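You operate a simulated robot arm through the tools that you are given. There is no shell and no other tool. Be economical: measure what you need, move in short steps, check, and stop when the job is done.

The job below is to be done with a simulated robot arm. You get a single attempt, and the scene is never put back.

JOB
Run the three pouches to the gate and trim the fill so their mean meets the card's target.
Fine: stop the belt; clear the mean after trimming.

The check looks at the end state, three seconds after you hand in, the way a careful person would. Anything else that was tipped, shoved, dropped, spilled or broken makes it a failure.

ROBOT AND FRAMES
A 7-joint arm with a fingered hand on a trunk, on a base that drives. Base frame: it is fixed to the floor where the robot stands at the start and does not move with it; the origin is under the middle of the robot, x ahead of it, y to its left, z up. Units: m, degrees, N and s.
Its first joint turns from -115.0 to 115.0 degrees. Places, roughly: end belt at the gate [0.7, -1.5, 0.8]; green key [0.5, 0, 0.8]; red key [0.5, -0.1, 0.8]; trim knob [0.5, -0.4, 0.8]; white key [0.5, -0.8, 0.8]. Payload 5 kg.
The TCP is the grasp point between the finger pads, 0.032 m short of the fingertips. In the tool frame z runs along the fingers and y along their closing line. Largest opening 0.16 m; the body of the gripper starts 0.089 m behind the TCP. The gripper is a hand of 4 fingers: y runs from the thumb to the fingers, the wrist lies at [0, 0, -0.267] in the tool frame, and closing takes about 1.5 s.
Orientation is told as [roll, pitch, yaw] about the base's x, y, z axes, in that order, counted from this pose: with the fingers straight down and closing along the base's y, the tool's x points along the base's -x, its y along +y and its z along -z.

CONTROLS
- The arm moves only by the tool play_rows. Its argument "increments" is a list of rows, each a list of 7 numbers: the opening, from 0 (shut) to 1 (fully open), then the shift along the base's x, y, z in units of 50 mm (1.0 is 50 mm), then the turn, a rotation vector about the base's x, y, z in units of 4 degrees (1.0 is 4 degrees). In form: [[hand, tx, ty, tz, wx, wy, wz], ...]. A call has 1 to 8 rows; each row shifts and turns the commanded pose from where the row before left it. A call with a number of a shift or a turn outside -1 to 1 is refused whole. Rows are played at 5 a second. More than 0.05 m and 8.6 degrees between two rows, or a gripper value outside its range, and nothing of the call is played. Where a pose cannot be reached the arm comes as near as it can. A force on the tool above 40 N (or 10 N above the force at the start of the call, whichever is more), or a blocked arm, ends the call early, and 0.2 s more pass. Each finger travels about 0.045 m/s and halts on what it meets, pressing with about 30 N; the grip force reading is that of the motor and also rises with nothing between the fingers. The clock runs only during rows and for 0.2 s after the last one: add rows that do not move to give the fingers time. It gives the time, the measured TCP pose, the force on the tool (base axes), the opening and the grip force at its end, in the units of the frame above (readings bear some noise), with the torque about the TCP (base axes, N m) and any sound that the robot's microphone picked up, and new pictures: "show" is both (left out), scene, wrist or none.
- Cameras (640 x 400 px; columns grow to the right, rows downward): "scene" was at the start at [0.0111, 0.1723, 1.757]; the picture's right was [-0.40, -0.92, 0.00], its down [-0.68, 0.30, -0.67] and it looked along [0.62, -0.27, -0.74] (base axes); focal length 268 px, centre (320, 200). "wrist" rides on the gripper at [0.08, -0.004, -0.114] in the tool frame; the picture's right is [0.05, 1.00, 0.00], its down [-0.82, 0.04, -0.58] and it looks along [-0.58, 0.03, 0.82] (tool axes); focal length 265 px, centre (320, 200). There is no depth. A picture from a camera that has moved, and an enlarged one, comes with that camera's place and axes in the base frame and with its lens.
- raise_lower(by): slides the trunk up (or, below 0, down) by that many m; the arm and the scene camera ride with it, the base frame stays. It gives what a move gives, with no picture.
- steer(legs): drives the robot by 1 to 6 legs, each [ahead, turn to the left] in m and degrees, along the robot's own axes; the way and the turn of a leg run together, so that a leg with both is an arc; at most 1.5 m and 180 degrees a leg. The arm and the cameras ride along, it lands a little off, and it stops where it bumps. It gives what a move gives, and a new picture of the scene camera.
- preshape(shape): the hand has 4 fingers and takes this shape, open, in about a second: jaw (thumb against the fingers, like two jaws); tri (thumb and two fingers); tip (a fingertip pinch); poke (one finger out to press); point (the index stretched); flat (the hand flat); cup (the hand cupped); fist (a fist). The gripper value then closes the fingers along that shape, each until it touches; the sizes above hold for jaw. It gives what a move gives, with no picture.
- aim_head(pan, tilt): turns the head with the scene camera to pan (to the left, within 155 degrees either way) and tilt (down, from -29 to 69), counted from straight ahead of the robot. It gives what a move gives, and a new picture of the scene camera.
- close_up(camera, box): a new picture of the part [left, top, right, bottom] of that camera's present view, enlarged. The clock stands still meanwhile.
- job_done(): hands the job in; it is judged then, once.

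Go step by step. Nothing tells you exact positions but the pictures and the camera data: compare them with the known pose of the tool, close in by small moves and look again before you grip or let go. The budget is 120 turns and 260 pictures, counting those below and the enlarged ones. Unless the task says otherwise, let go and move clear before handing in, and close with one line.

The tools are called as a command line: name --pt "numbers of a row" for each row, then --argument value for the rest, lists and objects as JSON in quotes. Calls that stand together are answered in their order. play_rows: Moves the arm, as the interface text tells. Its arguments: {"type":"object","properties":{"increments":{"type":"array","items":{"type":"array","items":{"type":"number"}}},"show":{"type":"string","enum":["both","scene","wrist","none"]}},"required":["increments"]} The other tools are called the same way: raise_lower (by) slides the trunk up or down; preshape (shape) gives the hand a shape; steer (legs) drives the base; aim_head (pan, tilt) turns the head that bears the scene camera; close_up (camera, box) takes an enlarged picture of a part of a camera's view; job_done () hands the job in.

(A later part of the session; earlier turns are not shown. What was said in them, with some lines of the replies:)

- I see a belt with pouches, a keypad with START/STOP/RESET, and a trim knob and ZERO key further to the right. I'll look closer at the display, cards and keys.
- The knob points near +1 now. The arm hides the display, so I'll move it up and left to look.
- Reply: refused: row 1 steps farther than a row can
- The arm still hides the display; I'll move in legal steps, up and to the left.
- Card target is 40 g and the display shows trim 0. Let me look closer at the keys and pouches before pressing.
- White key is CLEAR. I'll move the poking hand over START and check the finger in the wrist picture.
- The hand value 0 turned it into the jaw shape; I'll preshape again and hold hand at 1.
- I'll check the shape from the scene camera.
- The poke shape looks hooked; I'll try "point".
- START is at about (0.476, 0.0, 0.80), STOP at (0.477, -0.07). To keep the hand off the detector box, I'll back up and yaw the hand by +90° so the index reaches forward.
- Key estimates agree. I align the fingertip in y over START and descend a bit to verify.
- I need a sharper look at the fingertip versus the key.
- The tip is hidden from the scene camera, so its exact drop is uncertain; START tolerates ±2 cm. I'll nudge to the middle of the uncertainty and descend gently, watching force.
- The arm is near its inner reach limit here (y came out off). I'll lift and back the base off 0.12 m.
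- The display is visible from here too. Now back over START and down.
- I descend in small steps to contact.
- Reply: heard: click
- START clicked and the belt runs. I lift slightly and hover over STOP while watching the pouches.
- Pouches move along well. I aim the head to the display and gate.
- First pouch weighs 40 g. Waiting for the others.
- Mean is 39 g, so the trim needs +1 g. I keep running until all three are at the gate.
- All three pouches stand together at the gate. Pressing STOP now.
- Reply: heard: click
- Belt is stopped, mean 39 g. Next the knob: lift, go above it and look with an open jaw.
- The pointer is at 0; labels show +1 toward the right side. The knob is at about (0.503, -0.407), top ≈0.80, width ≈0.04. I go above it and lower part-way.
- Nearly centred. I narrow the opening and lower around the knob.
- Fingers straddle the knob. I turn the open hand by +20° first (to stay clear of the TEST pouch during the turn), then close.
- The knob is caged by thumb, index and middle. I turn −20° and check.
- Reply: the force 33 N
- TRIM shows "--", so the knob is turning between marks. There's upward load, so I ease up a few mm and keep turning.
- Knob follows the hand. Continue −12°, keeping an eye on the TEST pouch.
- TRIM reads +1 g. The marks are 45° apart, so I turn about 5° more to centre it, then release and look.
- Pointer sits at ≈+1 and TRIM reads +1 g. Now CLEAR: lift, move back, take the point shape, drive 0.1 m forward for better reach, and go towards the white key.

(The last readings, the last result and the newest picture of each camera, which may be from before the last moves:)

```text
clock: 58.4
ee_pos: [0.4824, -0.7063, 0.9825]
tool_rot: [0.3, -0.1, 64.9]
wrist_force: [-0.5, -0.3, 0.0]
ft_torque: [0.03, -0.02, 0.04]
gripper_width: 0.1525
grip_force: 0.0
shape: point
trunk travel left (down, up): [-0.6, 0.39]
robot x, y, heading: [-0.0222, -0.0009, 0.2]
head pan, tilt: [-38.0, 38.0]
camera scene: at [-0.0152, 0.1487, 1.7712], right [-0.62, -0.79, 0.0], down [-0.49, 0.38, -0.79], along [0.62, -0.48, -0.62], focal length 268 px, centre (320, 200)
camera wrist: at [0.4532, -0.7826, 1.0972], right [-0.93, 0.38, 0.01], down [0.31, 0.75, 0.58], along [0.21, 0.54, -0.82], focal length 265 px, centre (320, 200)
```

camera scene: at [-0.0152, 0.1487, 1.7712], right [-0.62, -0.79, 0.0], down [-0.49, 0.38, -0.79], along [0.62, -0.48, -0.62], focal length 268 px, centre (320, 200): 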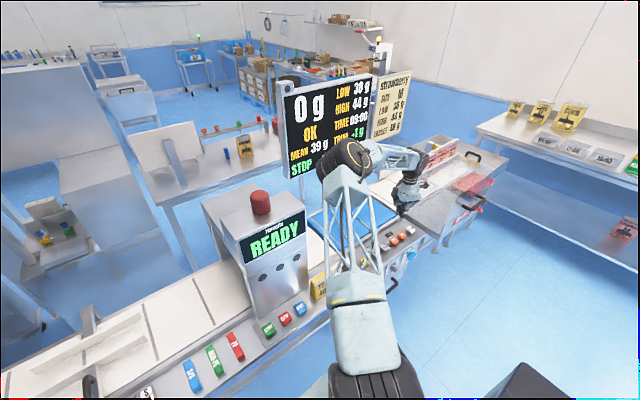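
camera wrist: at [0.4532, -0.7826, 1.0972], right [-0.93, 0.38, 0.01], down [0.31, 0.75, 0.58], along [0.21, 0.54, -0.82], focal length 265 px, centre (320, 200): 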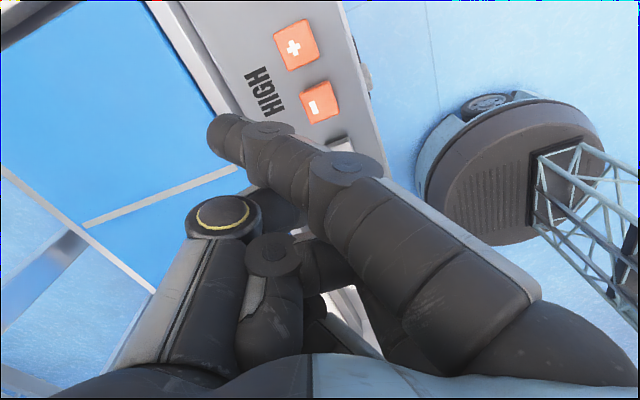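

CLEAR should be about one key spacing beyond "+", near y≈-0.83. I move on and look.

play_rows --pt "1 -0.3 -0.8 0 0 0 0" --pt "1 -0.3 -0.6 0 0 0 0" --pt "1 0 0 -0.6 0 0 0" --show "both"

close_up --camera "scene" --box '[340, 140, 500, 280]'

```text
clock: 59.2
ee_pos: [0.4558, -0.7773, 0.9532]
tool_rot: [0.2, 0.0, 64.9]
wrist_force: [-0.8, 0.1, 0.6]
ft_torque: [0.0, 0.01, 0.01]
gripper_width: 0.1522
grip_force: 0.1
shape: point
trunk travel left (down, up): [-0.6, 0.39]
robot x, y, heading: [-0.0214, 0.0006, 0.1]
head pan, tilt: [-38.0, 38.0]
camera scene: at [-0.0148, 0.1501, 1.7711], right [-0.61, -0.79, 0.0], down [-0.49, 0.38, -0.79], along [0.62, -0.48, -0.62], focal length 268 px, centre (320, 200)
camera wrist: at [0.4245, -0.8524, 1.0678], right [-0.93, 0.38, 0.01], down [0.31, 0.76, 0.58], along [0.21, 0.54, -0.82], focal length 265 px, centre (320, 200)
```

scene: 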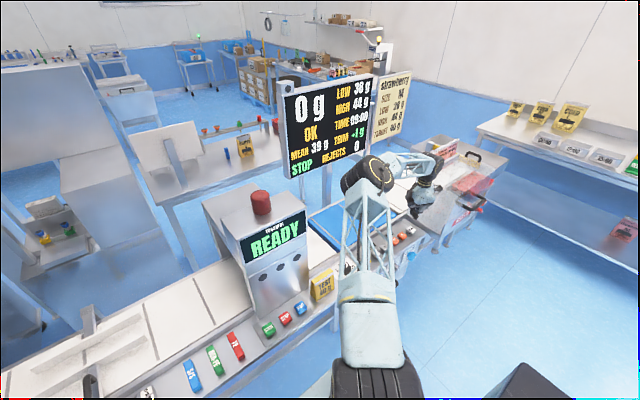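
wrist: 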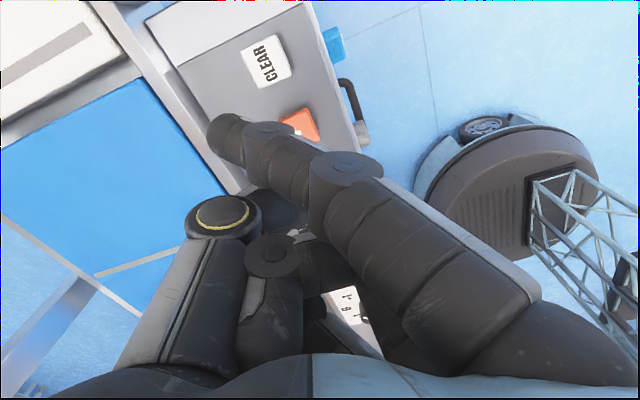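

```text
2.86 times, centred on (420, 210) of scene
camera zoom: at [-0.0148, 0.1501, 1.7711], right [-0.61, -0.79, 0.0], down [-0.49, 0.38, -0.79], along [0.62, -0.48, -0.62], focal length 765 px, centre (34, 171)
```

zoom: 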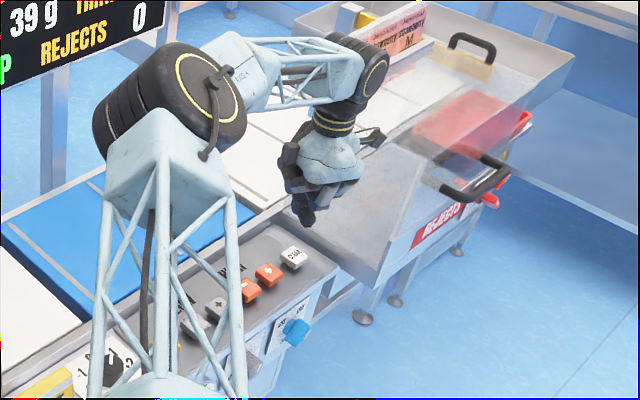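

CLEAR is at ≈(0.480, -0.837). I align and lower in steps.

play_rows --pt "1 -0.1 -0.16 -0.5 0 0 0" --pt "1 0 0 -0.6 0 0 0" --pt "1 0 0 -0.6 0 0 0" --show "both"

close_up --camera "scene" --box '[340, 140, 500, 280]'

```text
clock: 60.0
ee_pos: [0.4485, -0.7838, 0.8695]
tool_rot: [0.3, 0.0, 65.0]
wrist_force: [-0.4, -0.2, 0.1]
ft_torque: [0.02, 0.0, 0.01]
gripper_width: 0.1522
grip_force: 0.1
shape: point
trunk travel left (down, up): [-0.6, 0.39]
robot x, y, heading: [-0.0194, 0.0022, 0.1]
head pan, tilt: [-38.0, 38.0]
camera scene: at [-0.0148, 0.15, 1.7712], right [-0.62, -0.79, 0.0], down [-0.49, 0.38, -0.79], along [0.62, -0.48, -0.62], focal length 268 px, centre (320, 200)
camera wrist: at [0.4183, -0.8596, 0.9839], right [-0.93, 0.38, 0.01], down [0.31, 0.75, 0.58], along [0.21, 0.54, -0.82], focal length 265 px, centre (320, 200)
```

scene: 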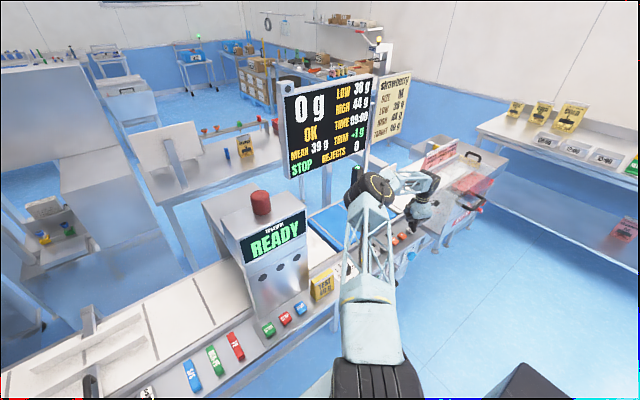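
wrist: 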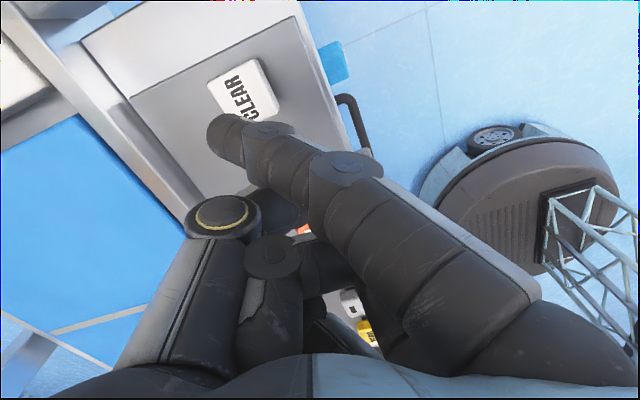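

```text
2.86 times, centred on (420, 210) of scene
camera zoom: at [-0.0148, 0.15, 1.7712], right [-0.62, -0.79, 0.0], down [-0.49, 0.38, -0.79], along [0.62, -0.48, -0.62], focal length 765 px, centre (34, 171)
```

zoom: 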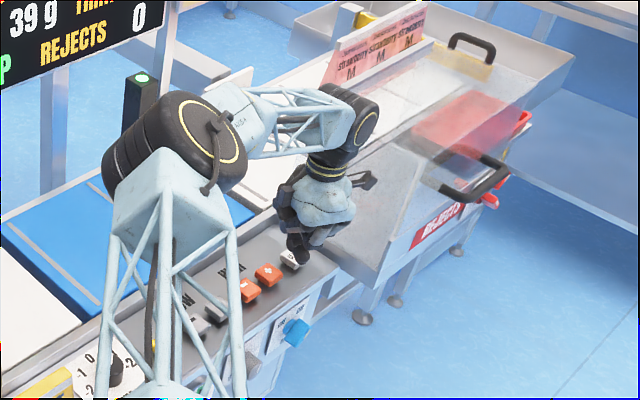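

play_rows --pt "1 0.03 -0.04 -0.4 0 0 0" --pt "1 0 0 -0.4 0 0 0" --show "wrist"

```text
clock: 60.6
ee_pos: [0.4483, -0.7862, 0.8287]
tool_rot: [0.3, 0.0, 64.8]
wrist_force: [-0.3, -0.3, -0.1]
ft_torque: [-0.01, 0.02, -0.03]
gripper_width: 0.1524
grip_force: 0.1
shape: point
trunk travel left (down, up): [-0.6, 0.39]
robot x, y, heading: [-0.0249, -0.0012, -0.2]
head pan, tilt: [-38.0, 38.0]
camera wrist: at [0.4198, -0.8624, 0.9429], right [-0.93, 0.38, 0.01], down [0.31, 0.75, 0.58], along [0.21, 0.54, -0.82], focal length 265 px, centre (320, 200)
```

wrist: 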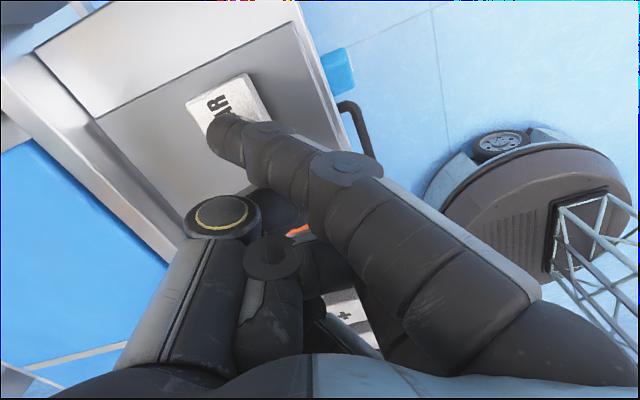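

Fingertip is over CLEAR; pressing.

play_rows --pt "1 0 0 -0.2 0 0 0" --pt "1 0 0 -0.16 0 0 0" --pt "1 0 0 -0.08 0 0 0" --show "both"

close_up --camera "scene" --box '[260, 60, 420, 200]'

```text
clock: 61.4
ee_pos: [0.4492, -0.7871, 0.8075]
tool_rot: [0.4, -0.1, 64.8]
wrist_force: [-1.1, -0.8, 4.7]
ft_torque: [-0.22, -0.12, -0.03]
gripper_width: 0.1524
grip_force: 0.0
shape: point
trunk travel left (down, up): [-0.6, 0.39]
robot x, y, heading: [-0.0229, 0.0007, -0.1]
head pan, tilt: [-38.0, 38.0]
heard: click
camera scene: at [-0.0154, 0.1506, 1.7712], right [-0.62, -0.79, 0.0], down [-0.49, 0.38, -0.79], along [0.62, -0.48, -0.62], focal length 268 px, centre (320, 200)
camera wrist: at [0.419, -0.8621, 0.922], right [-0.93, 0.38, 0.0], down [0.31, 0.76, 0.58], along [0.21, 0.54, -0.82], focal length 265 px, centre (320, 200)
```

scene: 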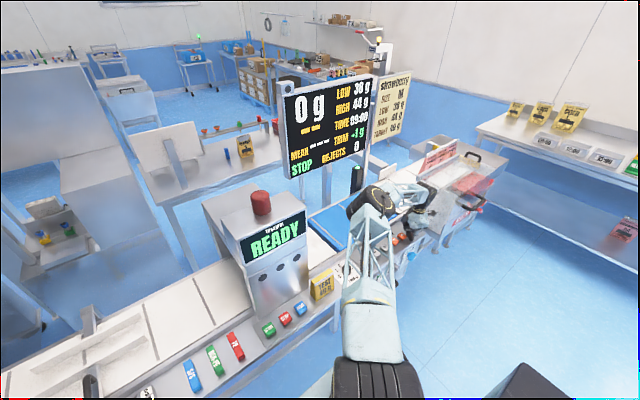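
wrist: 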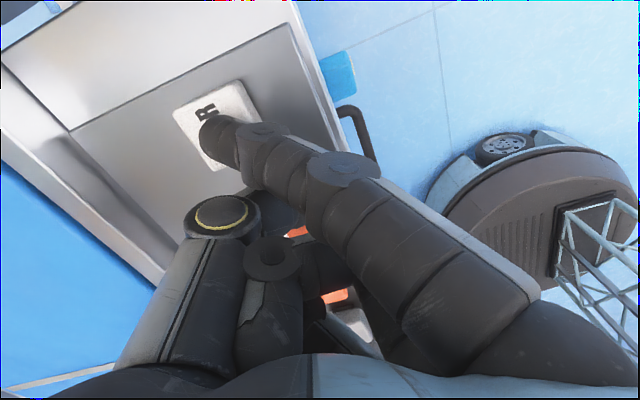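

```text
2.86 times, centred on (340, 130) of scene
camera zoom: at [-0.0154, 0.1506, 1.7712], right [-0.62, -0.79, 0.0], down [-0.49, 0.38, -0.79], along [0.62, -0.48, -0.62], focal length 765 px, centre (263, 400)
```

zoom: 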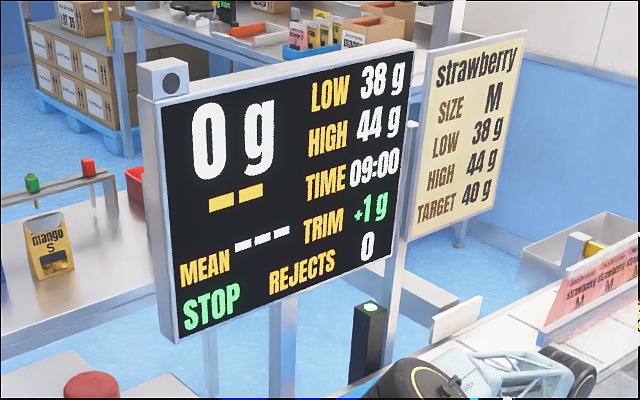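

The mean is cleared, with STOP and TRIM +1 g still showing. I lift the hand clear and take a last look.

play_rows --pt "1 0 0 0.6 0 0 0" --pt "1 0 0 1 0 0 0" --pt "1 0 0 1 0 0 0" --pt "1 0 0 1 0 0 0" --pt "1 -1 0 0 0 0 0" --pt "1 -1 0 0 0 0 0" --show "scene"

close_up --camera "scene" --box '[280, 70, 520, 310]'

```text
clock: 62.8
ee_pos: [0.3467, -0.7858, 0.9875]
tool_rot: [0.3, 0.0, 64.8]
wrist_force: [-0.4, 0.1, 0.4]
ft_torque: [0.03, -0.03, 0.0]
gripper_width: 0.1523
grip_force: 0.1
shape: point
trunk travel left (down, up): [-0.6, 0.39]
robot x, y, heading: [-0.0191, -0.0012, 0.1]
head pan, tilt: [-38.0, 38.0]
camera scene: at [-0.0159, 0.1498, 1.7713], right [-0.61, -0.79, 0.0], down [-0.48, 0.38, -0.79], along [0.62, -0.48, -0.62], focal length 268 px, centre (320, 200)
```

scene: 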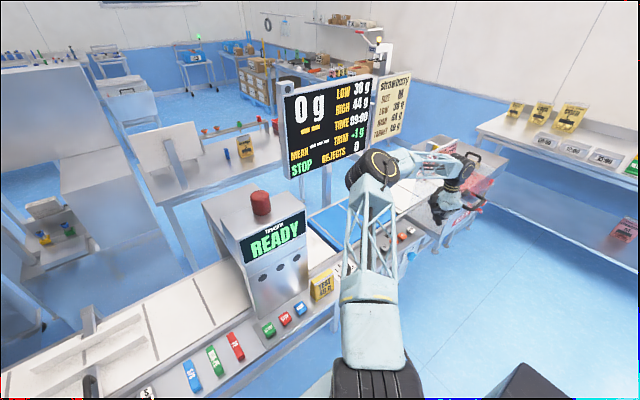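

```text
1.67 times, centred on (400, 190) of scene
camera zoom: at [-0.0159, 0.1498, 1.7713], right [-0.61, -0.79, 0.0], down [-0.48, 0.38, -0.79], along [0.62, -0.48, -0.62], focal length 446 px, centre (187, 217)
```

zoom: 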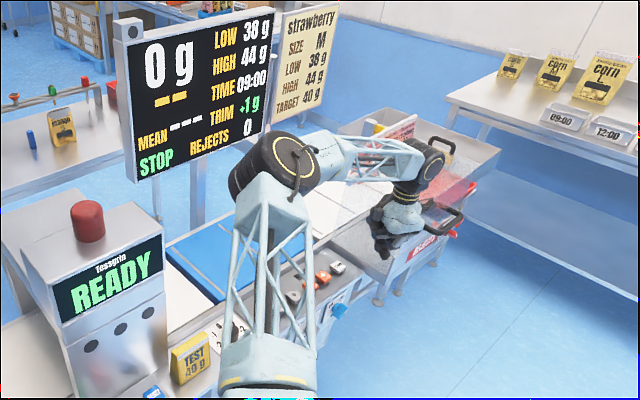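

The display shows STOP, TRIM +1 g and a cleared mean. The pouches are at the gate and the hand is clear, so I'm handing in.

job_done

```text
The job is handed in.
```

I ran all three pouches to the gate (40, 38 and 39 g, mean 39 g), stopped the belt, set the trim to +1 g for the 40 g target, and cleared the mean.
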